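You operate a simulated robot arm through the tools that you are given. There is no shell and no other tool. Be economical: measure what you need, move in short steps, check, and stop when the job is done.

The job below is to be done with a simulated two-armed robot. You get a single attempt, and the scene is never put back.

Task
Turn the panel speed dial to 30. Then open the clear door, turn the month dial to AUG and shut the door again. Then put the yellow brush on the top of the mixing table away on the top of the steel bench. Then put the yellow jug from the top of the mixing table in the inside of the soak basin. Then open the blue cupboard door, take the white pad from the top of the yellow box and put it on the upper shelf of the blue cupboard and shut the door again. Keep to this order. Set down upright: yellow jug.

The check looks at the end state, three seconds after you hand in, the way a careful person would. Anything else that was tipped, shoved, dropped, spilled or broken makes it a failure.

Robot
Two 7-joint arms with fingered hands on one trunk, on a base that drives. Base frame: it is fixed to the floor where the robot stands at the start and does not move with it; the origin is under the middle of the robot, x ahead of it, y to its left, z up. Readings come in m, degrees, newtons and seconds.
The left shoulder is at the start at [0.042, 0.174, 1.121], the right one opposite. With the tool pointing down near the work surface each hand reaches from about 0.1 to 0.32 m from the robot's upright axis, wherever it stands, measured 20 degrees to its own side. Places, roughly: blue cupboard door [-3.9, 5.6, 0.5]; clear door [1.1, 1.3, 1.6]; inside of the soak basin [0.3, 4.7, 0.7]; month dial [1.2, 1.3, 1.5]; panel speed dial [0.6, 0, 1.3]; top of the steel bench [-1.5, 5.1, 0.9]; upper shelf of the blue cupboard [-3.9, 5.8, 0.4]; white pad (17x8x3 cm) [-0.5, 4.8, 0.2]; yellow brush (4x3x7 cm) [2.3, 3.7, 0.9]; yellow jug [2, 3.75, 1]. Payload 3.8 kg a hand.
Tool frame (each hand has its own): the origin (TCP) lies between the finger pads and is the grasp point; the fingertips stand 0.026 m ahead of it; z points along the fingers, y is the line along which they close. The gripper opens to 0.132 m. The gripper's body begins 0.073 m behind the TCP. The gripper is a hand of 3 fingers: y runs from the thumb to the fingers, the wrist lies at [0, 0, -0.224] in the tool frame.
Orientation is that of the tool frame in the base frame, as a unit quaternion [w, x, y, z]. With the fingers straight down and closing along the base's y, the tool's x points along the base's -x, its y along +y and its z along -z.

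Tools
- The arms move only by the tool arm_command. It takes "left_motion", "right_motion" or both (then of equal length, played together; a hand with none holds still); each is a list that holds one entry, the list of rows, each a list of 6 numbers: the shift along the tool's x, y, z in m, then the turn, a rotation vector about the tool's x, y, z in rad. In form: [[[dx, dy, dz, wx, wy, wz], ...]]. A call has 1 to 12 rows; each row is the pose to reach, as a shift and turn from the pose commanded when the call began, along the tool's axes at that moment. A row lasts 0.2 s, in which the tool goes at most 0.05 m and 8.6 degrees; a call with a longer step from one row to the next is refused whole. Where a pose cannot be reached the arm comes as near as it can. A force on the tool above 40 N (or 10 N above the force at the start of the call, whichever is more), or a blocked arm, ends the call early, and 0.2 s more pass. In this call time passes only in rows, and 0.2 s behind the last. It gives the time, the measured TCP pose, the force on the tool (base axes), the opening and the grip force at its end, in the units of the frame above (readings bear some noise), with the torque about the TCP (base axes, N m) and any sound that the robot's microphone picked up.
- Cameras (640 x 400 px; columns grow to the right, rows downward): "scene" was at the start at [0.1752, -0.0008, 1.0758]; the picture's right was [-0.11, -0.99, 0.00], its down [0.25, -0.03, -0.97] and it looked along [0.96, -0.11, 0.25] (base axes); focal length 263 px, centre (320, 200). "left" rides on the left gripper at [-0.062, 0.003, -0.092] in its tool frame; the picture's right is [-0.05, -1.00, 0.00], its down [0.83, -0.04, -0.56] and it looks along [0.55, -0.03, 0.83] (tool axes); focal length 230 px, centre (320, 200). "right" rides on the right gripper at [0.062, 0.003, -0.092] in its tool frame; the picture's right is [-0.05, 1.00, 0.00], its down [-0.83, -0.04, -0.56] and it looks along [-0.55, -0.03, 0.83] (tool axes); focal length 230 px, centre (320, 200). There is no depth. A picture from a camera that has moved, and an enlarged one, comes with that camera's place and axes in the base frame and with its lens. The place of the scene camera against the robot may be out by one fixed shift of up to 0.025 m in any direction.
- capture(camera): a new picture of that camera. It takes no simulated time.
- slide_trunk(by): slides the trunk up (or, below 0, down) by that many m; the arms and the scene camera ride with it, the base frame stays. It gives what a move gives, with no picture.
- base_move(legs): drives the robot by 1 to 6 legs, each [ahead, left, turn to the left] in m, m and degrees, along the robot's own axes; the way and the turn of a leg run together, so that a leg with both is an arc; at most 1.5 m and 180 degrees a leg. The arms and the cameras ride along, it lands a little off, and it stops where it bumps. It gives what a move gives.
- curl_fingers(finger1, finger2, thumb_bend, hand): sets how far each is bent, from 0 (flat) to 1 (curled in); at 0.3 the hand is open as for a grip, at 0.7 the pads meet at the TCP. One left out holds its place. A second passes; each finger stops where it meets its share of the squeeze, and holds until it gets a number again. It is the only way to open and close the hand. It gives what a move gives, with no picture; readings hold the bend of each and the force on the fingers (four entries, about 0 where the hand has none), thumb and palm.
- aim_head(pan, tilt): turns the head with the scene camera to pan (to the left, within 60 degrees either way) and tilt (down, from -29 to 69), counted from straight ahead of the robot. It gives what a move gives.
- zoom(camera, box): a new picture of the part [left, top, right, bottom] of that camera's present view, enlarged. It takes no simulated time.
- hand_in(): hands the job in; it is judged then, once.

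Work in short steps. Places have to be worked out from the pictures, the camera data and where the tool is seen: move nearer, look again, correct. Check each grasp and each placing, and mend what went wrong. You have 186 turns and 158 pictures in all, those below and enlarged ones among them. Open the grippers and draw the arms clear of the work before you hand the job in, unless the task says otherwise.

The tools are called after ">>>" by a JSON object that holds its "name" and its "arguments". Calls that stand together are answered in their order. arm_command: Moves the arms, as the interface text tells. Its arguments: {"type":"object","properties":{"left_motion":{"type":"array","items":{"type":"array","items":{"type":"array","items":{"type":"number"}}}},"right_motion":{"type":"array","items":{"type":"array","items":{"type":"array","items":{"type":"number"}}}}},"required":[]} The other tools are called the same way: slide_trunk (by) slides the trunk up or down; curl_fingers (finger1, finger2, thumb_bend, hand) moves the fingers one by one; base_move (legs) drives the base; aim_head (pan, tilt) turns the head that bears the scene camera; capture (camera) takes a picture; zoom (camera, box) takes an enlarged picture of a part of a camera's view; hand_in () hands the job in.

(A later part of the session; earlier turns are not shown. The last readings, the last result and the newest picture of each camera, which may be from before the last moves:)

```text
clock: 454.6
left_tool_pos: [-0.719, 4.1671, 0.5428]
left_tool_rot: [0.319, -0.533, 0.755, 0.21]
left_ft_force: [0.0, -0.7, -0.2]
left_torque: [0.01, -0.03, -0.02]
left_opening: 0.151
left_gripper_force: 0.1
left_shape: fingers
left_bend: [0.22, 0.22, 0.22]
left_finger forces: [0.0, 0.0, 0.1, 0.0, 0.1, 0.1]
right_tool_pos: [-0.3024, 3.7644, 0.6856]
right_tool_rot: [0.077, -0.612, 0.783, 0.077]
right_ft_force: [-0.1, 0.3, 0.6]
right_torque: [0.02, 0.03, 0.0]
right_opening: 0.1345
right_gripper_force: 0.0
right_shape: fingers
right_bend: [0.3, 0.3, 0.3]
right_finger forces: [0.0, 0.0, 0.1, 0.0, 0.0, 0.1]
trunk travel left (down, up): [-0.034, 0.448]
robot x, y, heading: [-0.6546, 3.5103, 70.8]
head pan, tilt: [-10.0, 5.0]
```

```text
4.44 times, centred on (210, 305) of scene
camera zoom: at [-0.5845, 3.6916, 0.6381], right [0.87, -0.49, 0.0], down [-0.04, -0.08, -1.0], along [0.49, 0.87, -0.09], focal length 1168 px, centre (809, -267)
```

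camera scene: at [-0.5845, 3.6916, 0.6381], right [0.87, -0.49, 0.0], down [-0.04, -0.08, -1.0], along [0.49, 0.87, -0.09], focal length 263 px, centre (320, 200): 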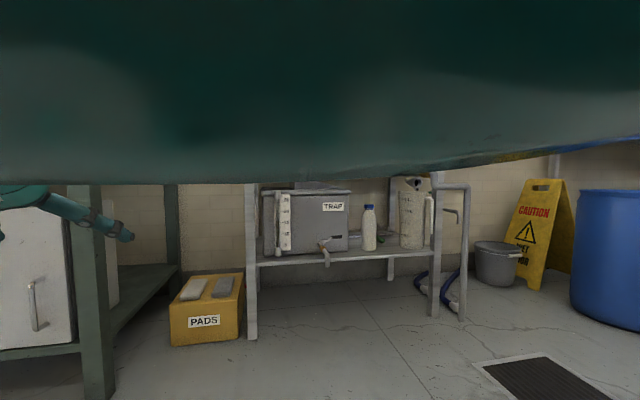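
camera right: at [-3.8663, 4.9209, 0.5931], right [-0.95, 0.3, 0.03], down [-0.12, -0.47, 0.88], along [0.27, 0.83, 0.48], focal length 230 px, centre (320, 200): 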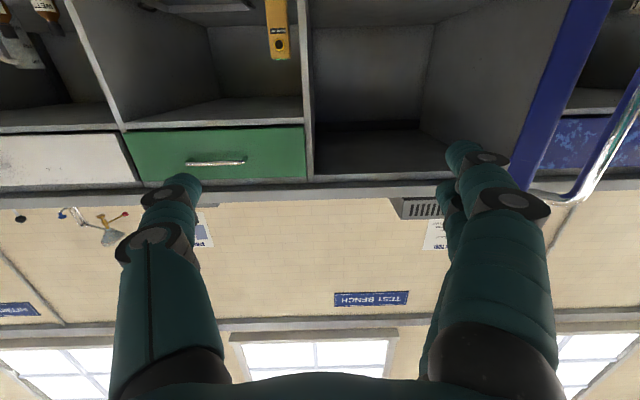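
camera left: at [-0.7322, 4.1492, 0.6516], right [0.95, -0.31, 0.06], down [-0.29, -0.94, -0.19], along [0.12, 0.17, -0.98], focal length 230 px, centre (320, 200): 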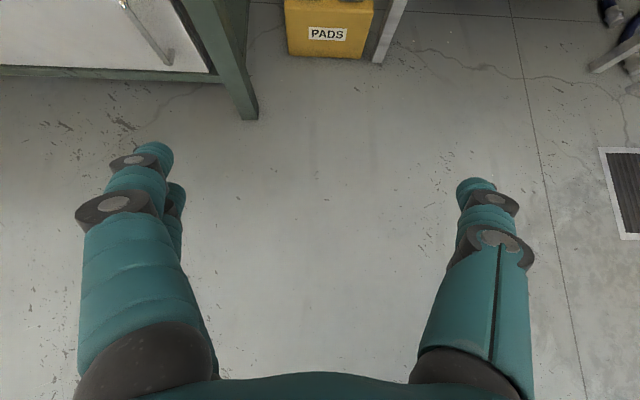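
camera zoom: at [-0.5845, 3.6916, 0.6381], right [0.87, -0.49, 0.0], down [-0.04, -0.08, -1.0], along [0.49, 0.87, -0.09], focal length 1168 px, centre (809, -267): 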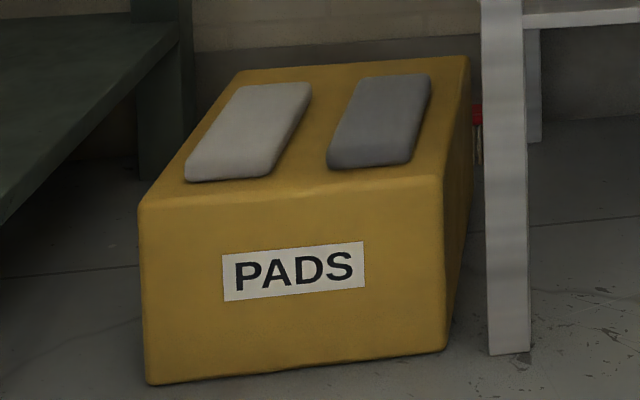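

Pads lie fore-aft on the box (top z≈0.15); the white one is the left, centre ≈[-0.52, 4.80], with a 5 cm gap to the grey one. I set the opening, drive in, and lower to a pre-grasp on a 45° line.

>>> {"name": "curl_fingers", "arguments": {"hand": "left", "finger1": 0.37, "finger2": 0.37, "thumb_bend": 0.37}}

>>> {"name": "base_move", "arguments": {"legs": [[0.5, 0.016, 0]]}}

>>> {"name": "arm_command", "arguments": {"left_motion": [[[0.0265, 0.001, 0.0268, 0, 0, 0], [0.053, 0.002, 0.0537, 0, 0, 0], [0.08, 0.003, 0.0805, 0, 0, 0], [0.1065, 0.004, 0.107, 0, 0, 0], [0.133, 0.0045, 0.134, 0, 0, 0], [0.16, 0.005, 0.161, 0, 0, 0]]]}}

>>> {"name": "capture", "arguments": {"camera": "left"}}

```text
clock: 455.6
left_tool_pos: [-0.7196, 4.1673, 0.5446]
left_tool_rot: [0.319, -0.533, 0.755, 0.211]
left_ft_force: [-0.1, -1.0, 0.0]
left_torque: [0.01, 0.0, 0.0]
left_opening: 0.1121
left_gripper_force: 0.1
left_shape: fingers
left_bend: [0.37, 0.37, 0.37]
left_finger forces: [0.0, 0.0, 0.1, 0.1, 0.0, 0.1]
right_tool_pos: [-0.3033, 3.763, 0.6866]
right_tool_rot: [0.076, -0.612, 0.784, 0.076]
right_ft_force: [-0.1, 0.2, 0.3]
right_torque: [0.01, -0.01, 0.01]
right_opening: 0.1344
right_gripper_force: 0.0
right_shape: fingers
right_bend: [0.3, 0.3, 0.3]
right_finger forces: [0.0, 0.0, 0.1, 0.0, 0.0, 0.1]
trunk travel left (down, up): [-0.034, 0.448]
robot x, y, heading: [-0.6549, 3.5131, 70.7]
head pan, tilt: [-10.0, 5.0]
```

```text
clock: 458.5
left_tool_pos: [-0.5681, 4.6427, 0.5435]
left_tool_rot: [0.319, -0.532, 0.755, 0.21]
left_ft_force: [0.0, -0.4, -0.5]
left_torque: [-0.04, 0.02, -0.01]
left_opening: 0.1122
left_gripper_force: 0.1
left_shape: fingers
left_bend: [0.37, 0.37, 0.37]
left_finger forces: [0.1, 0.0, 0.1, 0.0, 0.1, 0.0]
right_tool_pos: [-0.1518, 4.2374, 0.6849]
right_tool_rot: [0.077, -0.611, 0.784, 0.076]
right_ft_force: [-1.2, 0.0, 0.1]
right_torque: [-0.01, -0.01, -0.01]
right_opening: 0.1346
right_gripper_force: 0.1
right_shape: fingers
right_bend: [0.3, 0.3, 0.3]
right_finger forces: [0.0, 0.0, 0.1, 0.0, 0.1, 0.0]
trunk travel left (down, up): [-0.034, 0.448]
robot x, y, heading: [-0.5025, 3.9832, 70.4]
head pan, tilt: [-10.0, 5.0]
```

```text
clock: 459.9
left_tool_pos: [-0.5687, 4.6432, 0.317]
left_tool_rot: [0.319, -0.532, 0.756, 0.21]
left_ft_force: [-0.5, -0.4, -0.4]
left_torque: [0.06, -0.01, -0.03]
left_opening: 0.1121
left_gripper_force: 0.1
left_shape: fingers
left_bend: [0.37, 0.37, 0.37]
left_finger forces: [0.0, 0.0, 0.1, 0.1, 0.0, 0.0]
right_tool_pos: [-0.1528, 4.238, 0.6854]
right_tool_rot: [0.076, -0.611, 0.784, 0.076]
right_ft_force: [-0.2, 1.2, -0.5]
right_torque: [-0.02, 0.01, -0.02]
right_opening: 0.1346
right_gripper_force: 0.0
right_shape: fingers
right_bend: [0.3, 0.3, 0.3]
right_finger forces: [0.0, 0.1, 0.0, 0.1, 0.1, 0.1]
trunk travel left (down, up): [-0.034, 0.448]
robot x, y, heading: [-0.5057, 3.9856, 70.5]
head pan, tilt: [-10.0, 5.0]
```

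```text
21 pictures are left
camera left: at [-0.5804, 4.6249, 0.4245], right [0.95, -0.31, 0.06], down [-0.29, -0.94, -0.19], along [0.12, 0.17, -0.98], focal length 230 px, centre (320, 200)
```

left: 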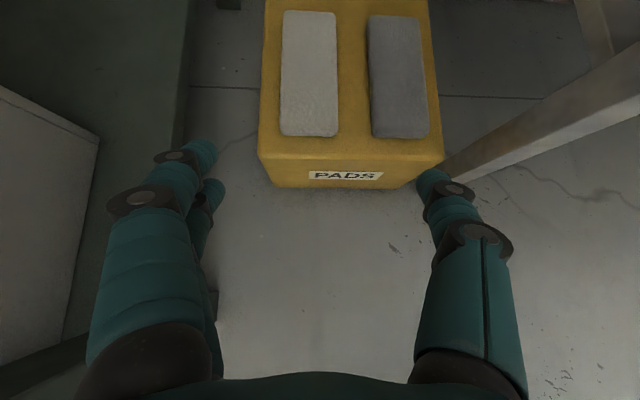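

White pad centre ≈[-0.514, 4.821], top z≈0.186. I advance along the 45° line to straddle it.

>>> {"name": "arm_command", "arguments": {"left_motion": [[[-0.005, 0.003, 0.045, 0, 0, 0], [-0.01, 0.006, 0.09, 0, 0, 0], [-0.015, 0.009, 0.13, 0, 0, 0], [-0.019, 0.011, 0.17, 0, 0, 0], [-0.022, 0.011, 0.2, 0, 0, 0]]]}}

>>> {"name": "capture", "arguments": {"camera": "left"}}

```text
clock: 461.1
left_tool_pos: [-0.521, 4.7927, 0.1904]
left_tool_rot: [0.319, -0.533, 0.755, 0.212]
left_ft_force: [-1.0, -1.8, 3.3]
left_torque: [0.06, 0.19, 0.12]
left_opening: 0.1124
left_gripper_force: 1.6
left_shape: fingers
left_bend: [0.37, 0.37, 0.37]
left_finger forces: [0.1, 3.3, 0.0, 0.0, 0.0, 0.0]
right_tool_pos: [-0.1532, 4.2363, 0.6873]
right_tool_rot: [0.077, -0.611, 0.785, 0.076]
right_ft_force: [0.2, 0.6, -0.2]
right_torque: [0.03, 0.02, 0.0]
right_opening: 0.1346
right_gripper_force: 0.0
right_shape: fingers
right_bend: [0.3, 0.3, 0.3]
right_finger forces: [0.0, 0.0, 0.1, 0.1, 0.0, 0.0]
trunk travel left (down, up): [-0.034, 0.448]
robot x, y, heading: [-0.5068, 3.9852, 70.7]
head pan, tilt: [-10.0, 5.0]
```

```text
20 pictures are left
camera left: at [-0.5337, 4.7759, 0.2988], right [0.95, -0.31, 0.06], down [-0.29, -0.94, -0.19], along [0.11, 0.17, -0.98], focal length 230 px, centre (320, 200)
```

left: 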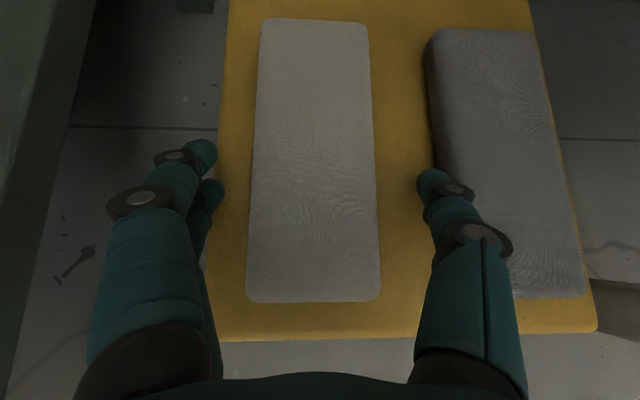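

A finger tip just touches the box top — right height. I raise 3 mm and close.

>>> {"name": "arm_command", "arguments": {"left_motion": [[[-0.002, 0.003, -0.002, 0, 0, 0]]]}}

>>> {"name": "curl_fingers", "arguments": {"hand": "left", "finger1": 0.6, "finger2": 0.6, "thumb_bend": 0.6}}

>>> {"name": "arm_command", "arguments": {"left_motion": [[[-0.014, 0, -0.014, 0, 0, 0], [-0.035, 0, -0.035, 0, 0, 0]]]}}

>>> {"name": "capture", "arguments": {"camera": "left"}}

```text
clock: 461.5
left_tool_pos: [-0.5239, 4.7938, 0.1928]
left_tool_rot: [0.319, -0.533, 0.755, 0.209]
left_ft_force: [-0.5, 0.1, 0.1]
left_torque: [0.03, -0.03, 0.02]
left_opening: 0.1121
left_gripper_force: 0.5
left_shape: fingers
left_bend: [0.37, 0.37, 0.37]
left_finger forces: [0.0, 0.3, 0.0, 0.1, 0.1, 0.1]
right_tool_pos: [-0.1526, 4.2377, 0.6854]
right_tool_rot: [0.076, -0.611, 0.784, 0.077]
right_ft_force: [1.0, -0.2, 0.8]
right_torque: [0.02, 0.01, -0.06]
right_opening: 0.1345
right_gripper_force: 0.1
right_shape: fingers
right_bend: [0.3, 0.3, 0.3]
right_finger forces: [0.0, 0.0, 0.1, 0.0, 0.0, 0.1]
trunk travel left (down, up): [-0.034, 0.448]
robot x, y, heading: [-0.5021, 3.9849, 70.6]
head pan, tilt: [-10.0, 5.0]
```

```text
clock: 462.5
left_tool_pos: [-0.5263, 4.7944, 0.1935]
left_tool_rot: [0.32, -0.532, 0.755, 0.212]
left_ft_force: [-13.2, 1.3, 1.3]
left_torque: [0.1, 0.54, 0.34]
left_opening: 0.0673
left_gripper_force: 15.4
left_shape: fingers
left_bend: [0.49, 0.38, 0.55]
left_finger forces: [9.6, 13.4, 0.0, 0.1, 9.2, 0.0]
right_tool_pos: [-0.1523, 4.2372, 0.6863]
right_tool_rot: [0.076, -0.611, 0.784, 0.077]
right_ft_force: [0.0, -0.1, -0.4]
right_torque: [0.01, -0.01, 0.01]
right_opening: 0.1347
right_gripper_force: 0.1
right_shape: fingers
right_bend: [0.3, 0.3, 0.3]
right_finger forces: [0.0, 0.1, 0.0, 0.0, 0.1, 0.1]
trunk travel left (down, up): [-0.034, 0.448]
robot x, y, heading: [-0.5031, 3.9864, 70.7]
head pan, tilt: [-10.0, 5.0]
```

```text
clock: 463.1
left_tool_pos: [-0.5224, 4.7931, 0.2408]
left_tool_rot: [0.319, -0.533, 0.756, 0.208]
left_ft_force: [0.1, -0.5, 0.2]
left_torque: [0.03, -0.01, -0.01]
left_opening: 0.0673
left_gripper_force: 12.6
left_shape: fingers
left_bend: [0.5, 0.48, 0.55]
left_finger forces: [6.6, 5.6, 0.0, 0.1, 12.6, 0.0]
right_tool_pos: [-0.1518, 4.2378, 0.6859]
right_tool_rot: [0.076, -0.611, 0.784, 0.077]
right_ft_force: [0.0, -0.7, -0.7]
right_torque: [-0.02, 0.03, 0.01]
right_opening: 0.1347
right_gripper_force: 0.1
right_shape: fingers
right_bend: [0.3, 0.3, 0.3]
right_finger forces: [0.0, 0.0, 0.0, 0.0, 0.0, 0.0]
trunk travel left (down, up): [-0.034, 0.448]
robot x, y, heading: [-0.5031, 3.9881, 70.7]
head pan, tilt: [-10.0, 5.0]
```

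```text
19 pictures are left
camera left: at [-0.5351, 4.7759, 0.3496], right [0.95, -0.31, 0.06], down [-0.3, -0.94, -0.19], along [0.12, 0.16, -0.98], focal length 230 px, centre (320, 200)
```

left: 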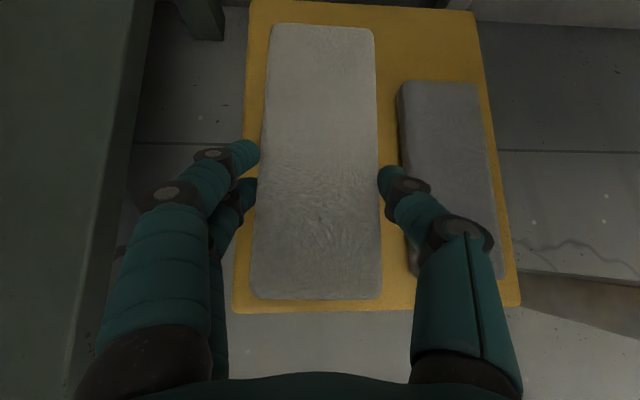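

Pad lifted level (12 N grip), grey pad undisturbed. I raise it and back out, then travel left to the cupboard.

>>> {"name": "arm_command", "arguments": {"left_motion": [[[-0.027, 0, -0.027, 0, 0, 0], [-0.055, 0, -0.055, 0, 0, 0], [-0.083, 0, -0.083, 0, 0, 0], [-0.11, 0, -0.11, 0, 0, 0], [-0.138, 0, -0.138, 0, 0, 0], [-0.165, 0, -0.166, 0, 0, 0], [-0.19, 0, -0.191, 0, 0, 0]]]}}

>>> {"name": "base_move", "arguments": {"legs": [[-1.2, 0, 0.7], [0, 1.3, 0], [0, 1.3, 0], [0, 0.95, 0]]}}

>>> {"name": "aim_head", "arguments": {"pan": 0, "tilt": 15}}

>>> {"name": "capture", "arguments": {"camera": "scene"}}

```text
clock: 464.7
left_tool_pos: [-0.5306, 4.7958, 0.5115]
left_tool_rot: [0.319, -0.532, 0.755, 0.21]
left_ft_force: [0.8, 0.7, 0.2]
left_torque: [-0.04, 0.02, -0.01]
left_opening: 0.0671
left_gripper_force: 12.4
left_shape: fingers
left_bend: [0.5, 0.48, 0.55]
left_finger forces: [6.5, 5.5, 0.0, 0.0, 12.5, 0.1]
right_tool_pos: [-0.152, 4.2371, 0.6852]
right_tool_rot: [0.076, -0.611, 0.784, 0.077]
right_ft_force: [-0.8, -0.4, 0.7]
right_torque: [-0.01, 0.01, 0.01]
right_opening: 0.1347
right_gripper_force: 0.1
right_shape: fingers
right_bend: [0.3, 0.3, 0.3]
right_finger forces: [0.0, 0.0, 0.0, 0.0, 0.0, 0.1]
trunk travel left (down, up): [-0.034, 0.448]
robot x, y, heading: [-0.5051, 3.9853, 70.6]
head pan, tilt: [-10.0, 5.0]
```

```text
clock: 501.5
left_tool_pos: [-4.3098, 4.7695, 0.5115]
left_tool_rot: [0.317, -0.54, 0.75, 0.213]
left_ft_force: [-0.6, 0.6, -1.0]
left_torque: [0.01, -0.01, -0.03]
left_opening: 0.0669
left_gripper_force: 11.6
left_shape: fingers
left_bend: [0.51, 0.48, 0.55]
left_finger forces: [6.3, 5.4, 0.0, 0.0, 12.1, 0.0]
right_tool_pos: [-3.9198, 4.2173, 0.6854]
right_tool_rot: [0.075, -0.619, 0.778, 0.077]
right_ft_force: [0.8, 0.4, 0.1]
right_torque: [-0.04, 0.02, 0.03]
right_opening: 0.1344
right_gripper_force: 0.1
right_shape: fingers
right_bend: [0.3, 0.3, 0.3]
right_finger forces: [0.0, 0.0, 0.0, 0.0, 0.1, 0.0]
trunk travel left (down, up): [-0.034, 0.448]
robot x, y, heading: [-4.268, 3.9592, 71.5]
head pan, tilt: [-10.0, 5.0]
```

```text
clock: 502.2
left_tool_pos: [-4.309, 4.7685, 0.5116]
left_tool_rot: [0.317, -0.54, 0.75, 0.213]
left_ft_force: [-0.5, -0.6, -1.3]
left_torque: [-0.02, -0.02, 0.01]
left_opening: 0.067
left_gripper_force: 11.2
left_shape: fingers
left_bend: [0.51, 0.48, 0.55]
left_finger forces: [6.2, 5.5, 0.0, 0.1, 12.1, 0.0]
right_tool_pos: [-3.921, 4.2186, 0.6863]
right_tool_rot: [0.075, -0.619, 0.778, 0.078]
right_ft_force: [1.1, -0.2, -0.4]
right_torque: [0.02, -0.04, 0.02]
right_opening: 0.1345
right_gripper_force: 0.0
right_shape: fingers
right_bend: [0.3, 0.3, 0.3]
right_finger forces: [0.0, 0.0, 0.0, 0.0, 0.1, 0.0]
trunk travel left (down, up): [-0.034, 0.448]
robot x, y, heading: [-4.2693, 3.9566, 71.4]
head pan, tilt: [0.0, 15.0]
```

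```text
18 pictures are left
camera scene: at [-4.2146, 4.1498, 0.6219], right [0.95, -0.32, 0.0], down [-0.08, -0.24, -0.97], along [0.31, 0.92, -0.26], focal length 263 px, centre (320, 200)
```

scene: 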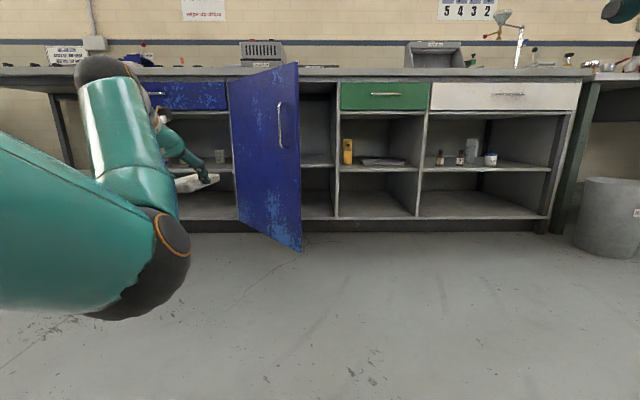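

The door is only ~50° open. I'll turn to face along the bench (heading +90°) so the right fist can push the door's inner side while the pad stays clear on the left.

>>> {"name": "curl_fingers", "arguments": {"hand": "right", "finger1": 0.7, "finger2": 0.7, "thumb_bend": 0.7}}

>>> {"name": "base_move", "arguments": {"legs": [[0, -0.4, 0], [0, 0, 90], [0, -0.6, 0]]}}

>>> {"name": "aim_head", "arguments": {"pan": -40, "tilt": 10}}

>>> {"name": "capture", "arguments": {"camera": "scene"}}

```text
clock: 503.2
left_tool_pos: [-4.3095, 4.769, 0.5115]
left_tool_rot: [0.317, -0.54, 0.751, 0.213]
left_ft_force: [0.3, -0.7, -0.6]
left_torque: [-0.03, 0.0, -0.01]
left_opening: 0.0667
left_gripper_force: 11.6
left_shape: fingers
left_bend: [0.51, 0.48, 0.55]
left_finger forces: [6.3, 5.4, 0.0, 0.0, 12.1, 0.1]
right_tool_pos: [-3.9212, 4.2185, 0.6861]
right_tool_rot: [0.075, -0.619, 0.778, 0.078]
right_ft_force: [-0.9, -0.4, 0.3]
right_torque: [-0.02, 0.0, 0.04]
right_opening: 0.0062
right_gripper_force: 0.1
right_shape: fingers
right_bend: [0.7, 0.7, 0.7]
right_finger forces: [0.0, 0.0, 0.1, 0.0, 0.1, 0.1]
trunk travel left (down, up): [-0.034, 0.448]
robot x, y, heading: [-4.2715, 3.9601, 71.5]
head pan, tilt: [0.0, 15.0]
```

```text
clock: 516.4
left_tool_pos: [-4.5036, 4.3589, 0.5117]
left_tool_rot: [-0.075, 0.912, -0.152, -0.374]
left_ft_force: [-0.1, 0.6, 0.3]
left_torque: [-0.01, 0.01, 0.02]
left_opening: 0.0665
left_gripper_force: 11.6
left_shape: fingers
left_bend: [0.51, 0.48, 0.55]
left_finger forces: [6.1, 5.4, 0.1, 0.0, 11.9, 0.1]
right_tool_pos: [-3.9498, 4.744, 0.686]
right_tool_rot: [0.0, 0.987, -0.116, -0.108]
right_ft_force: [0.0, -0.1, -0.8]
right_torque: [0.02, 0.03, 0.0]
right_opening: 0.0064
right_gripper_force: 0.1
right_shape: fingers
right_bend: [0.7, 0.7, 0.7]
right_finger forces: [0.0, 0.0, 0.1, 0.1, 0.0, 0.0]
trunk travel left (down, up): [-0.034, 0.448]
robot x, y, heading: [-3.6944, 4.396, 161.3]
head pan, tilt: [0.0, 15.0]
```

```text
clock: 517.5
left_tool_pos: [-4.5036, 4.3595, 0.5114]
left_tool_rot: [-0.075, 0.911, -0.152, -0.375]
left_ft_force: [-1.4, 0.6, 0.1]
left_torque: [-0.04, -0.02, -0.01]
left_opening: 0.0663
left_gripper_force: 11.6
left_shape: fingers
left_bend: [0.51, 0.48, 0.55]
left_finger forces: [5.9, 5.4, 0.0, 0.0, 12.0, 0.0]
right_tool_pos: [-3.9506, 4.7446, 0.6861]
right_tool_rot: [0.001, 0.987, -0.117, -0.108]
right_ft_force: [0.3, -0.2, -0.1]
right_torque: [0.02, 0.02, 0.04]
right_opening: 0.0063
right_gripper_force: 0.0
right_shape: fingers
right_bend: [0.7, 0.7, 0.7]
right_finger forces: [0.0, 0.0, 0.0, 0.1, 0.0, 0.1]
trunk travel left (down, up): [-0.034, 0.448]
robot x, y, heading: [-3.6949, 4.396, 161.3]
head pan, tilt: [-40.0, 10.0]
```

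```text
17 pictures are left
camera scene: at [-3.843, 4.5154, 0.63], right [0.85, 0.52, 0.0], down [0.09, -0.15, -0.98], along [-0.51, 0.84, -0.17], focal length 263 px, centre (320, 200)
```

scene: 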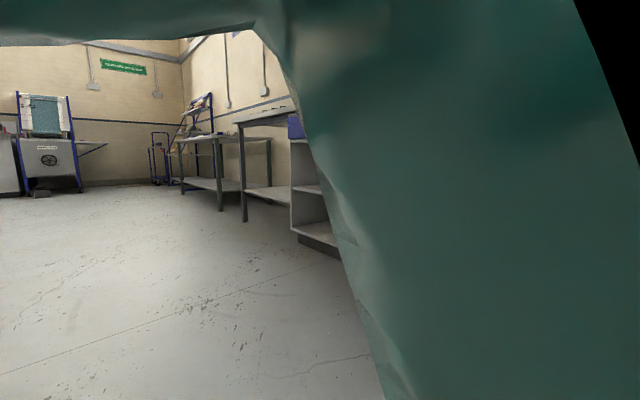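

>>> {"name": "capture", "arguments": {"camera": "right"}}

```text
16 pictures are left
camera right: at [-3.8723, 4.7237, 0.7631], right [-0.28, -0.96, 0.04], down [-0.66, 0.22, 0.72], along [-0.7, 0.18, -0.7], focal length 230 px, centre (320, 200)
```

right: 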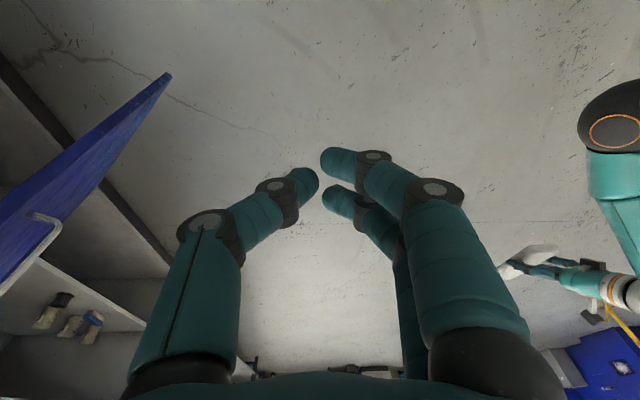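

The door's free bottom corner is at u≈-5.39, and my fist is 10 cm clear of it. I strafe toward the cabinet, then drive forward to push the door fully open.

>>> {"name": "base_move", "arguments": {"legs": [[0, -0.42, 0], [0.25, 0, 0], [0.22, 0, 0]]}}

>>> {"name": "capture", "arguments": {"camera": "right"}}

```text
clock: 524.4
left_tool_pos: [-4.8123, 4.9113, 0.5117]
left_tool_rot: [-0.074, 0.912, -0.152, -0.375]
left_ft_force: [0.3, 0.4, -0.1]
left_torque: [-0.02, -0.01, 0.01]
left_opening: 0.0664
left_gripper_force: 12.0
left_shape: fingers
left_bend: [0.51, 0.48, 0.55]
left_finger forces: [6.0, 5.4, 0.0, 0.0, 12.0, 0.1]
right_tool_pos: [-4.2571, 5.2949, 0.6862]
right_tool_rot: [0.0, 0.987, -0.116, -0.108]
right_ft_force: [0.5, 0.0, 0.7]
right_torque: [-0.01, 0.01, 0.03]
right_opening: 0.0062
right_gripper_force: 0.1
right_shape: fingers
right_bend: [0.7, 0.7, 0.7]
right_finger forces: [0.0, 0.0, 0.0, 0.1, 0.0, 0.1]
trunk travel left (down, up): [-0.034, 0.448]
robot x, y, heading: [-4.0025, 4.946, 161.2]
head pan, tilt: [-40.0, 10.0]
```

```text
15 pictures are left
camera right: at [-4.1801, 5.275, 0.7631], right [-0.28, -0.96, 0.04], down [-0.66, 0.22, 0.72], along [-0.7, 0.18, -0.7], focal length 230 px, centre (320, 200)
```

right: 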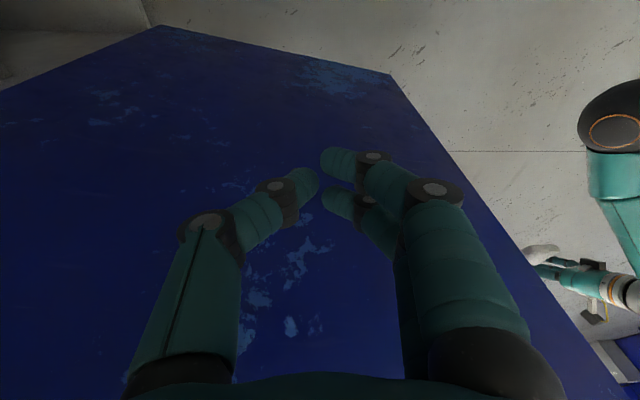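

The door is now fully open (~98°). I retreat, turn back to face the cupboard, and raise slightly.

>>> {"name": "base_move", "arguments": {"legs": [[-0.35, 0, 0], [0, 1.0, 0], [0, 0, -90], [0, 0.15, 0], [0.4, 0, 0]]}}

>>> {"name": "slide_trunk", "arguments": {"by": 0.05}}

>>> {"name": "aim_head", "arguments": {"pan": 5, "tilt": 10}}

>>> {"name": "capture", "arguments": {"camera": "scene"}}

```text
clock: 542.9
left_tool_pos: [-4.0503, 5.1255, 0.5101]
left_tool_rot: [0.318, -0.536, 0.753, 0.212]
left_ft_force: [0.3, 0.8, 0.2]
left_torque: [0.0, 0.01, -0.01]
left_opening: 0.0661
left_gripper_force: 10.9
left_shape: fingers
left_bend: [0.51, 0.48, 0.55]
left_finger forces: [5.5, 5.4, 0.0, 0.0, 11.9, 0.0]
right_tool_pos: [-3.6668, 4.5712, 0.6856]
right_tool_rot: [0.076, -0.616, 0.781, 0.076]
right_ft_force: [0.3, 0.7, 0.1]
right_torque: [0.0, 0.01, -0.02]
right_opening: 0.0062
right_gripper_force: 0.1
right_shape: fingers
right_bend: [0.7, 0.7, 0.7]
right_finger forces: [0.0, 0.0, 0.0, 0.1, 0.0, 0.1]
trunk travel left (down, up): [-0.034, 0.448]
robot x, y, heading: [-4.0134, 4.3176, 70.9]
head pan, tilt: [-40.0, 10.0]
```

```text
clock: 543.8
left_tool_pos: [-4.0511, 5.1252, 0.561]
left_tool_rot: [0.318, -0.537, 0.753, 0.212]
left_ft_force: [-0.1, -0.5, -1.1]
left_torque: [0.0, 0.02, 0.0]
left_opening: 0.0659
left_gripper_force: 10.9
left_shape: fingers
left_bend: [0.51, 0.48, 0.55]
left_finger forces: [5.4, 5.4, 0.0, 0.0, 11.8, 0.0]
right_tool_pos: [-3.6658, 4.5709, 0.7363]
right_tool_rot: [0.075, -0.615, 0.781, 0.077]
right_ft_force: [1.1, -0.8, 0.5]
right_torque: [-0.02, 0.01, -0.01]
right_opening: 0.0063
right_gripper_force: 0.0
right_shape: fingers
right_bend: [0.7, 0.7, 0.7]
right_finger forces: [0.1, 0.0, 0.0, 0.1, 0.1, 0.1]
trunk travel left (down, up): [-0.084, 0.398]
robot x, y, heading: [-4.0138, 4.3157, 71.1]
head pan, tilt: [-40.0, 10.0]
```

```text
clock: 544.9
left_tool_pos: [-4.0518, 5.1254, 0.561]
left_tool_rot: [0.318, -0.536, 0.753, 0.212]
left_ft_force: [0.1, -0.4, 0.0]
left_torque: [0.0, -0.01, -0.03]
left_opening: 0.0658
left_gripper_force: 11.0
left_shape: fingers
left_bend: [0.51, 0.48, 0.55]
left_finger forces: [5.5, 5.4, 0.0, 0.0, 11.7, 0.0]
right_tool_pos: [-3.6663, 4.5696, 0.7368]
right_tool_rot: [0.076, -0.615, 0.781, 0.077]
right_ft_force: [0.1, 0.4, -0.2]
right_torque: [0.0, 0.01, 0.01]
right_opening: 0.006
right_gripper_force: 0.1
right_shape: fingers
right_bend: [0.7, 0.7, 0.7]
right_finger forces: [0.1, 0.1, 0.1, 0.0, 0.0, 0.0]
trunk travel left (down, up): [-0.084, 0.398]
robot x, y, heading: [-4.0169, 4.3183, 70.8]
head pan, tilt: [5.0, 10.0]
```

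```text
14 pictures are left
camera scene: at [-3.9711, 4.501, 0.6774], right [0.97, -0.24, 0.0], down [-0.04, -0.17, -0.98], along [0.24, 0.96, -0.17], focal length 263 px, centre (320, 200)
```

scene: 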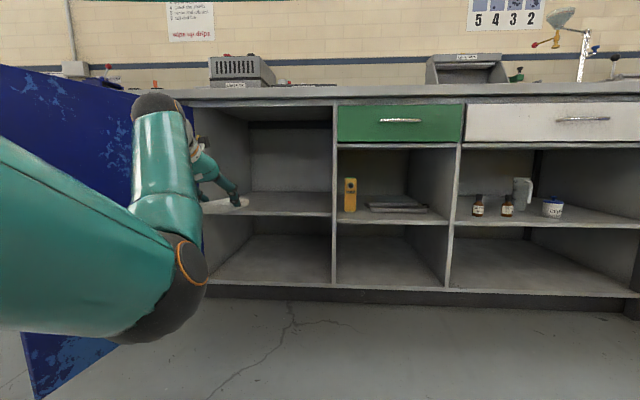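

Path is clear: shelf top ≈0.435, pad bottom 0.524, pad centred in the opening. I drive in.

>>> {"name": "base_move", "arguments": {"legs": [[0.3, 0, 0], [0.25, 0, 0]]}}

>>> {"name": "capture", "arguments": {"camera": "left"}}

```text
clock: 548.4
left_tool_pos: [-3.8752, 5.6435, 0.561]
left_tool_rot: [0.318, -0.537, 0.752, 0.212]
left_ft_force: [-0.2, -0.7, -1.1]
left_torque: [-0.04, 0.02, 0.02]
left_opening: 0.0661
left_gripper_force: 11.6
left_shape: fingers
left_bend: [0.51, 0.48, 0.55]
left_finger forces: [5.5, 5.5, 0.0, 0.1, 11.8, 0.0]
right_tool_pos: [-3.4894, 5.0886, 0.7359]
right_tool_rot: [0.077, -0.616, 0.78, 0.077]
right_ft_force: [-0.1, 0.0, -1.1]
right_torque: [-0.03, -0.01, -0.04]
right_opening: 0.006
right_gripper_force: 0.1
right_shape: fingers
right_bend: [0.7, 0.7, 0.7]
right_finger forces: [0.1, 0.1, 0.0, 0.0, 0.0, 0.0]
trunk travel left (down, up): [-0.084, 0.398]
robot x, y, heading: [-3.8405, 4.8357, 71.2]
head pan, tilt: [5.0, 10.0]
```

```text
13 pictures are left
camera left: at [-3.8871, 5.6258, 0.6696], right [0.95, -0.3, 0.06], down [-0.28, -0.94, -0.19], along [0.11, 0.17, -0.98], focal length 230 px, centre (320, 200)
```

left: 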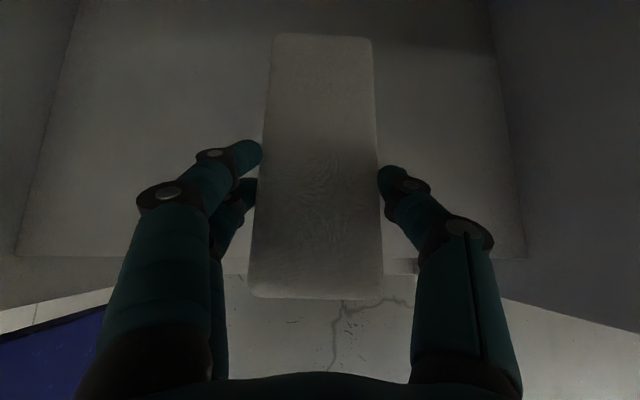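

The pad's rear end is just at the shelf edge; I go 6.5 cm deeper.

>>> {"name": "base_move", "arguments": {"legs": [[0.07, 0, 0]]}}

>>> {"name": "arm_command", "arguments": {"left_motion": [[[0.0215, 0.001, 0.0213, 0, 0, 0], [0.043, 0.002, 0.0425, 0, 0, 0]]]}}

>>> {"name": "capture", "arguments": {"camera": "left"}}

```text
clock: 549.4
left_tool_pos: [-3.8523, 5.7091, 0.5615]
left_tool_rot: [0.318, -0.536, 0.753, 0.212]
left_ft_force: [0.2, 0.0, 0.0]
left_torque: [0.01, -0.01, 0.0]
left_opening: 0.066
left_gripper_force: 11.5
left_shape: fingers
left_bend: [0.51, 0.48, 0.55]
left_finger forces: [5.5, 5.5, 0.0, 0.0, 11.7, 0.1]
right_tool_pos: [-3.4669, 5.1539, 0.7365]
right_tool_rot: [0.075, -0.617, 0.78, 0.076]
right_ft_force: [0.0, -0.2, 0.8]
right_torque: [0.0, 0.01, -0.01]
right_opening: 0.0059
right_gripper_force: 0.0
right_shape: fingers
right_bend: [0.7, 0.7, 0.7]
right_finger forces: [0.1, 0.0, 0.0, 0.1, 0.0, 0.0]
trunk travel left (down, up): [-0.084, 0.398]
robot x, y, heading: [-3.8198, 4.8991, 71.2]
head pan, tilt: [5.0, 10.0]
```

```text
clock: 550.0
left_tool_pos: [-3.8529, 5.7089, 0.5013]
left_tool_rot: [0.319, -0.537, 0.752, 0.211]
left_ft_force: [0.3, -0.2, -0.6]
left_torque: [0.01, 0.0, 0.02]
left_opening: 0.066
left_gripper_force: 11.4
left_shape: fingers
left_bend: [0.51, 0.48, 0.55]
left_finger forces: [5.5, 5.4, 0.1, 0.0, 11.7, 0.0]
right_tool_pos: [-3.467, 5.1551, 0.7362]
right_tool_rot: [0.076, -0.616, 0.78, 0.077]
right_ft_force: [0.7, 0.0, -0.6]
right_torque: [0.01, 0.0, 0.0]
right_opening: 0.0062
right_gripper_force: 0.1
right_shape: fingers
right_bend: [0.7, 0.7, 0.7]
right_finger forces: [0.0, 0.1, 0.0, 0.0, 0.0, 0.0]
trunk travel left (down, up): [-0.084, 0.398]
robot x, y, heading: [-3.8163, 4.9009, 71.1]
head pan, tilt: [5.0, 10.0]
```

```text
12 pictures are left
camera left: at [-3.8654, 5.6909, 0.609], right [0.95, -0.3, 0.06], down [-0.28, -0.94, -0.19], along [0.11, 0.17, -0.98], focal length 230 px, centre (320, 200)
```

left: 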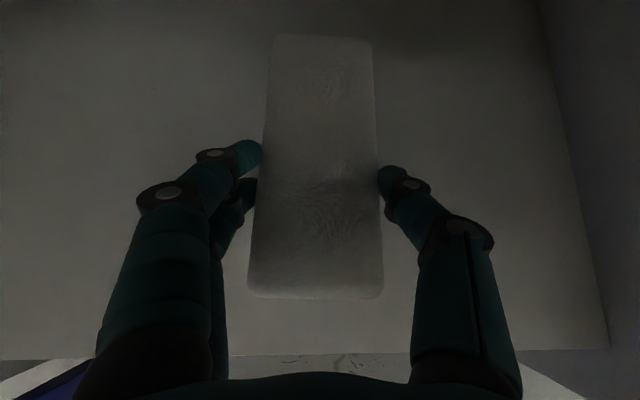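

Pad is fully over the shelf. I lower until contact.

>>> {"name": "arm_command", "arguments": {"left_motion": [[[0.0071, 0, 0.007, 0, 0, 0], [0.0142, 0, 0.0141, 0, 0, 0], [0.0178, 0, 0.0176, 0, 0, 0], [0.0213, 0, 0.0212, 0, 0, 0]]]}}

```text
clock: 551.0
left_tool_pos: [-3.8521, 5.708, 0.4704]
left_tool_rot: [0.319, -0.536, 0.752, 0.213]
left_ft_force: [0.2, 0.1, 0.2]
left_torque: [0.01, -0.03, 0.0]
left_opening: 0.06
left_gripper_force: 12.0
left_shape: fingers
left_bend: [0.54, 0.48, 0.55]
left_finger forces: [6.8, 6.2, 0.0, 0.1, 10.8, 0.0]
right_tool_pos: [-3.468, 5.1548, 0.7353]
right_tool_rot: [0.076, -0.616, 0.781, 0.078]
right_ft_force: [0.0, 0.2, -1.0]
right_torque: [0.0, 0.01, 0.01]
right_opening: 0.0062
right_gripper_force: 0.1
right_shape: fingers
right_bend: [0.7, 0.7, 0.7]
right_finger forces: [0.0, 0.0, 0.0, 0.0, 0.0, 0.0]
trunk travel left (down, up): [-0.084, 0.398]
robot x, y, heading: [-3.8155, 4.9017, 71.3]
head pan, tilt: [5.0, 10.0]
```

>>> {"name": "arm_command", "arguments": {"left_motion": [[[0.0035, 0, 0.0035, 0, 0, 0], [0.007, 0, 0.007, 0, 0, 0]]]}}

>>> {"name": "capture", "arguments": {"camera": "left"}}

```text
clock: 551.6
left_tool_pos: [-3.8523, 5.7099, 0.461]
left_tool_rot: [0.318, -0.536, 0.753, 0.212]
left_ft_force: [0.8, -1.5, -0.1]
left_torque: [0.08, 0.01, 0.0]
left_opening: 0.0604
left_gripper_force: 12.0
left_shape: fingers
left_bend: [0.54, 0.48, 0.55]
left_finger forces: [7.8, 6.1, 0.1, 0.0, 10.7, 0.1]
right_tool_pos: [-3.4677, 5.1546, 0.7364]
right_tool_rot: [0.075, -0.616, 0.78, 0.078]
right_ft_force: [0.4, 1.2, -0.4]
right_torque: [0.02, -0.03, -0.05]
right_opening: 0.0061
right_gripper_force: 0.0
right_shape: fingers
right_bend: [0.7, 0.7, 0.7]
right_finger forces: [0.0, 0.0, 0.0, 0.1, 0.1, 0.0]
trunk travel left (down, up): [-0.084, 0.398]
robot x, y, heading: [-3.8193, 4.8993, 71.4]
head pan, tilt: [5.0, 10.0]
```

```text
11 pictures are left
camera left: at [-3.8647, 5.691, 0.5693], right [0.95, -0.3, 0.06], down [-0.28, -0.94, -0.19], along [0.11, 0.17, -0.98], focal length 230 px, centre (320, 200)
```

left: 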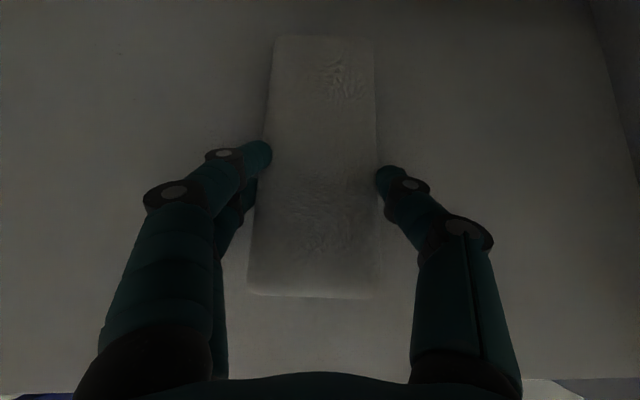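

>>> {"name": "arm_command", "arguments": {"left_motion": [[[0.0035, 0, 0.0035, 0, 0, 0], [0.007, 0, 0.007, 0, 0, 0]]]}}

```text
clock: 552.2
left_tool_pos: [-3.8513, 5.709, 0.4526]
left_tool_rot: [0.319, -0.536, 0.752, 0.213]
left_ft_force: [-0.4, -0.7, 4.9]
left_torque: [0.24, 0.1, 0.0]
left_opening: 0.06
left_gripper_force: 13.4
left_shape: fingers
left_bend: [0.55, 0.48, 0.55]
left_finger forces: [10.1, 6.2, 0.1, 0.0, 10.8, 0.0]
right_tool_pos: [-3.4675, 5.1553, 0.7365]
right_tool_rot: [0.077, -0.616, 0.78, 0.078]
right_ft_force: [-0.3, -0.8, -0.6]
right_torque: [0.0, 0.02, 0.0]
right_opening: 0.0061
right_gripper_force: 0.1
right_shape: fingers
right_bend: [0.7, 0.7, 0.7]
right_finger forces: [0.0, 0.1, 0.0, 0.1, 0.0, 0.0]
trunk travel left (down, up): [-0.084, 0.398]
robot x, y, heading: [-3.8137, 4.8989, 71.0]
head pan, tilt: [5.0, 10.0]
```

Contact (5 N). I release and withdraw up and back along the tool axis.

>>> {"name": "curl_fingers", "arguments": {"hand": "left", "finger1": 0.35, "finger2": 0.35, "thumb_bend": 0.35}}

>>> {"name": "arm_command", "arguments": {"left_motion": [[[-0.02, 0, -0.02, 0, 0, 0], [-0.04, 0, -0.04, 0, 0, 0], [-0.06, 0, -0.06, 0, 0, 0]]]}}

>>> {"name": "capture", "arguments": {"camera": "left"}}

```text
clock: 553.2
left_tool_pos: [-3.8509, 5.7094, 0.4503]
left_tool_rot: [0.318, -0.535, 0.753, 0.211]
left_ft_force: [-0.2, -0.3, 1.0]
left_torque: [-0.02, -0.01, 0.02]
left_opening: 0.1175
left_gripper_force: 0.0
left_shape: fingers
left_bend: [0.35, 0.35, 0.35]
left_finger forces: [0.0, 0.0, 0.0, 0.0, 0.0, 0.0]
right_tool_pos: [-3.4678, 5.1545, 0.7371]
right_tool_rot: [0.075, -0.616, 0.78, 0.077]
right_ft_force: [0.2, -0.3, -0.1]
right_torque: [0.02, -0.01, 0.02]
right_opening: 0.0064
right_gripper_force: 0.0
right_shape: fingers
right_bend: [0.7, 0.7, 0.7]
right_finger forces: [0.0, 0.1, 0.0, 0.0, 0.0, 0.0]
trunk travel left (down, up): [-0.084, 0.398]
robot x, y, heading: [-3.8176, 4.9012, 70.8]
head pan, tilt: [5.0, 10.0]
```

```text
clock: 554.0
left_tool_pos: [-3.8537, 5.7087, 0.5347]
left_tool_rot: [0.318, -0.537, 0.752, 0.212]
left_ft_force: [0.4, -0.1, -0.2]
left_torque: [0.0, 0.01, 0.0]
left_opening: 0.1176
left_gripper_force: 0.1
left_shape: fingers
left_bend: [0.35, 0.35, 0.35]
left_finger forces: [0.1, 0.0, 0.0, 0.0, 0.1, 0.0]
right_tool_pos: [-3.4668, 5.153, 0.7352]
right_tool_rot: [0.076, -0.616, 0.78, 0.077]
right_ft_force: [0.2, -0.1, 0.0]
right_torque: [0.0, 0.0, 0.01]
right_opening: 0.0057
right_gripper_force: 0.1
right_shape: fingers
right_bend: [0.7, 0.7, 0.7]
right_finger forces: [0.0, 0.0, 0.0, 0.1, 0.0, 0.0]
trunk travel left (down, up): [-0.084, 0.398]
robot x, y, heading: [-3.82, 4.9001, 71.3]
head pan, tilt: [5.0, 10.0]
```

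```text
10 pictures are left
camera left: at [-3.866, 5.6912, 0.6438], right [0.95, -0.3, 0.06], down [-0.28, -0.94, -0.19], along [0.11, 0.17, -0.98], focal length 230 px, centre (320, 200)
```

left: 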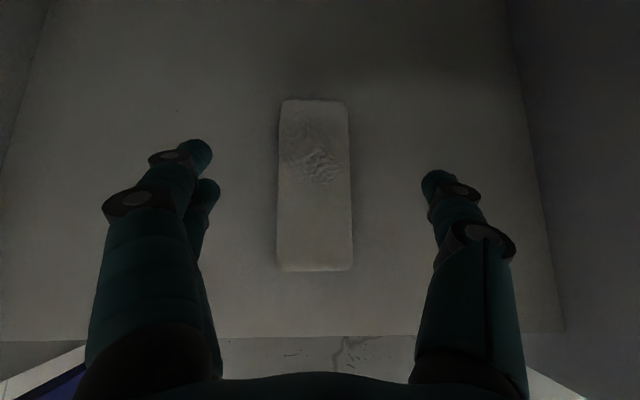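

The pad lies neatly on the upper shelf. Now to shut the door: fist, back out, circle to the door's outer side.

>>> {"name": "base_move", "arguments": {"legs": [[-0.95, 0, 0]]}}

>>> {"name": "curl_fingers", "arguments": {"hand": "left", "finger1": 0.7, "finger2": 0.7, "thumb_bend": 0.7}}

>>> {"name": "base_move", "arguments": {"legs": [[0, 0.68, 0], [0.36, 0, 0]]}}

>>> {"name": "aim_head", "arguments": {"pan": 0, "tilt": 15}}

>>> {"name": "capture", "arguments": {"camera": "left"}}

```text
clock: 559.0
left_tool_pos: [-4.1624, 4.8059, 0.5351]
left_tool_rot: [0.318, -0.537, 0.752, 0.212]
left_ft_force: [0.2, -0.4, 0.7]
left_torque: [0.0, -0.01, 0.0]
left_opening: 0.1175
left_gripper_force: 0.1
left_shape: fingers
left_bend: [0.35, 0.35, 0.35]
left_finger forces: [0.1, 0.0, 0.0, 0.0, 0.0, 0.1]
right_tool_pos: [-3.7746, 4.2519, 0.7352]
right_tool_rot: [0.076, -0.616, 0.781, 0.077]
right_ft_force: [-0.1, -0.2, -0.3]
right_torque: [0.02, 0.0, 0.04]
right_opening: 0.0061
right_gripper_force: 0.1
right_shape: fingers
right_bend: [0.7, 0.7, 0.7]
right_finger forces: [0.0, 0.0, 0.1, 0.0, 0.1, 0.0]
trunk travel left (down, up): [-0.084, 0.398]
robot x, y, heading: [-4.1244, 3.995, 71.0]
head pan, tilt: [5.0, 10.0]
```

```text
clock: 560.0
left_tool_pos: [-4.1618, 4.8056, 0.5345]
left_tool_rot: [0.317, -0.537, 0.752, 0.212]
left_ft_force: [-0.5, -1.1, 0.5]
left_torque: [0.03, -0.01, 0.02]
left_opening: 0.006
left_gripper_force: 0.0
left_shape: fingers
left_bend: [0.7, 0.7, 0.7]
left_finger forces: [0.1, 0.0, 0.0, 0.0, 0.1, 0.0]
right_tool_pos: [-3.7753, 4.2519, 0.7348]
right_tool_rot: [0.076, -0.616, 0.78, 0.076]
right_ft_force: [-0.4, 0.4, 0.0]
right_torque: [0.0, 0.02, 0.02]
right_opening: 0.006
right_gripper_force: 0.0
right_shape: fingers
right_bend: [0.7, 0.7, 0.7]
right_finger forces: [0.1, 0.0, 0.1, 0.0, 0.0, 0.1]
trunk travel left (down, up): [-0.084, 0.398]
robot x, y, heading: [-4.1264, 3.9944, 71.2]
head pan, tilt: [5.0, 10.0]
```

```text
clock: 568.3
left_tool_pos: [-4.6882, 5.3665, 0.5356]
left_tool_rot: [0.317, -0.536, 0.753, 0.211]
left_ft_force: [0.3, 0.6, -0.3]
left_torque: [0.0, 0.0, 0.01]
left_opening: 0.0062
left_gripper_force: 0.1
left_shape: fingers
left_bend: [0.7, 0.7, 0.7]
left_finger forces: [0.0, 0.0, 0.0, 0.0, 0.0, 0.0]
right_tool_pos: [-4.3066, 4.81, 0.7363]
right_tool_rot: [0.077, -0.614, 0.782, 0.076]
right_ft_force: [-0.7, -0.1, 0.6]
right_torque: [0.03, 0.0, 0.03]
right_opening: 0.0058
right_gripper_force: 0.1
right_shape: fingers
right_bend: [0.7, 0.7, 0.7]
right_finger forces: [0.1, 0.0, 0.0, 0.0, 0.1, 0.0]
trunk travel left (down, up): [-0.084, 0.398]
robot x, y, heading: [-4.6575, 4.5551, 70.7]
head pan, tilt: [5.0, 10.0]
```

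```text
clock: 569.0
left_tool_pos: [-4.6885, 5.3671, 0.5353]
left_tool_rot: [0.318, -0.535, 0.753, 0.211]
left_ft_force: [1.1, -0.6, -0.5]
left_torque: [-0.02, -0.01, 0.0]
left_opening: 0.0064
left_gripper_force: 0.1
left_shape: fingers
left_bend: [0.7, 0.7, 0.7]
left_finger forces: [0.0, 0.0, 0.0, 0.0, 0.1, 0.0]
right_tool_pos: [-4.3053, 4.811, 0.7349]
right_tool_rot: [0.076, -0.613, 0.783, 0.076]
right_ft_force: [-1.0, 0.0, 0.2]
right_torque: [-0.02, -0.03, -0.03]
right_opening: 0.0061
right_gripper_force: 0.1
right_shape: fingers
right_bend: [0.7, 0.7, 0.7]
right_finger forces: [0.0, 0.0, 0.0, 0.0, 0.1, 0.0]
trunk travel left (down, up): [-0.084, 0.398]
robot x, y, heading: [-4.6552, 4.5568, 71.1]
head pan, tilt: [0.0, 15.0]
```

```text
9 pictures are left
camera left: at [-4.7012, 5.3486, 0.6434], right [0.95, -0.3, 0.06], down [-0.29, -0.94, -0.19], along [0.11, 0.17, -0.98], focal length 230 px, centre (320, 200)
```

left: 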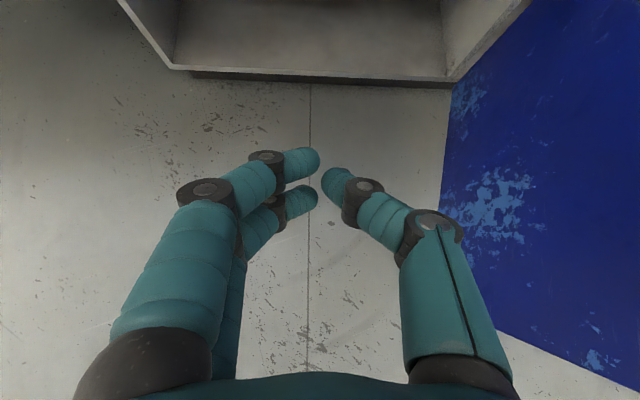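

The fist is outside the door. I sweep along the closing arc.

>>> {"name": "base_move", "arguments": {"legs": [[0.015, -0.262, 0], [-0.014, -0.203, 0], [0.075, -0.17, 0], [0.111, -0.101, 0], [0.09, -0.044, 0]]}}

>>> {"name": "capture", "arguments": {"camera": "left"}}

```text
clock: 573.4
left_tool_pos: [-4.2967, 5.2369, 0.5378]
left_tool_rot: [0.322, -0.535, 0.751, 0.214]
left_ft_force: [0.5, -0.3, -0.1]
left_torque: [-0.01, 0.0, 0.01]
left_opening: 0.006
left_gripper_force: 0.0
left_shape: fingers
left_bend: [0.7, 0.7, 0.7]
left_finger forces: [0.0, 0.0, 0.0, 0.0, 0.0, 0.0]
right_tool_pos: [-3.9138, 4.6801, 0.7373]
right_tool_rot: [0.077, -0.613, 0.782, 0.077]
right_ft_force: [0.2, 0.8, 0.1]
right_torque: [0.02, 0.01, -0.01]
right_opening: 0.0061
right_gripper_force: 0.0
right_shape: fingers
right_bend: [0.7, 0.7, 0.7]
right_finger forces: [0.1, 0.1, 0.0, 0.0, 0.0, 0.0]
trunk travel left (down, up): [-0.084, 0.398]
robot x, y, heading: [-4.2653, 4.4265, 70.7]
head pan, tilt: [0.0, 15.0]
stopped in leg 2: the robot was blocked; the commanded pose is now the measured one
```

```text
8 pictures are left
camera left: at [-4.3098, 5.2191, 0.6458], right [0.95, -0.3, 0.06], down [-0.28, -0.94, -0.2], along [0.12, 0.17, -0.98], focal length 230 px, centre (320, 200)
```

left: 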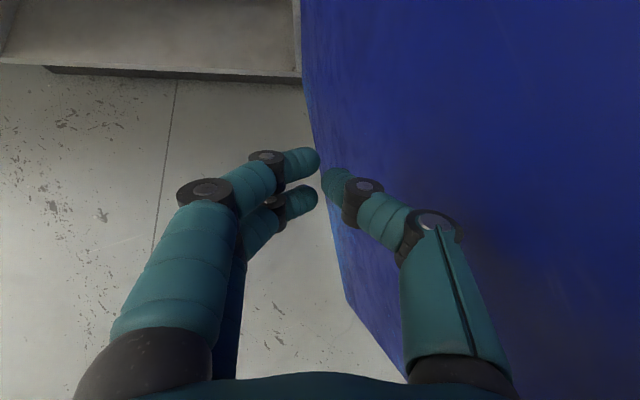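

The base reported a block; I push with the arm to see what resists.

>>> {"name": "arm_command", "arguments": {"left_motion": [[[0, -0.03, 0, 0, 0, 0], [0, -0.06, 0, 0, 0, 0], [0, -0.09, 0, 0, 0, 0], [0, -0.12, 0.01, 0, 0, 0]]]}}

>>> {"name": "capture", "arguments": {"camera": "scene"}}

```text
clock: 574.4
left_tool_pos: [-4.1818, 5.2055, 0.5343]
left_tool_rot: [0.323, -0.535, 0.751, 0.215]
left_ft_force: [0.2, 0.1, 0.2]
left_torque: [-0.02, -0.01, -0.01]
left_opening: 0.0061
left_gripper_force: 0.1
left_shape: fingers
left_bend: [0.7, 0.7, 0.7]
left_finger forces: [0.0, 0.0, 0.0, 0.0, 0.0, 0.0]
right_tool_pos: [-3.9149, 4.6792, 0.7366]
right_tool_rot: [0.077, -0.613, 0.782, 0.077]
right_ft_force: [0.0, 0.6, -0.1]
right_torque: [-0.02, 0.02, 0.01]
right_opening: 0.006
right_gripper_force: 0.0
right_shape: fingers
right_bend: [0.7, 0.7, 0.7]
right_finger forces: [0.0, 0.0, 0.0, 0.1, 0.1, 0.0]
trunk travel left (down, up): [-0.084, 0.398]
robot x, y, heading: [-4.2636, 4.4241, 70.6]
head pan, tilt: [0.0, 15.0]
```

```text
7 pictures are left
camera scene: at [-4.2104, 4.6092, 0.6692], right [0.94, -0.33, 0.0], down [-0.09, -0.24, -0.97], along [0.32, 0.91, -0.26], focal length 263 px, centre (320, 200)
```

scene: 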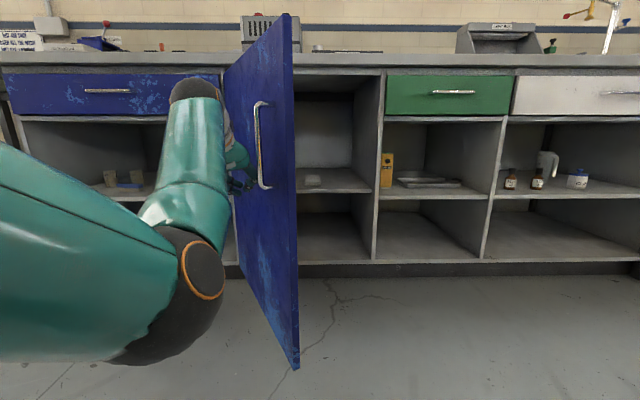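

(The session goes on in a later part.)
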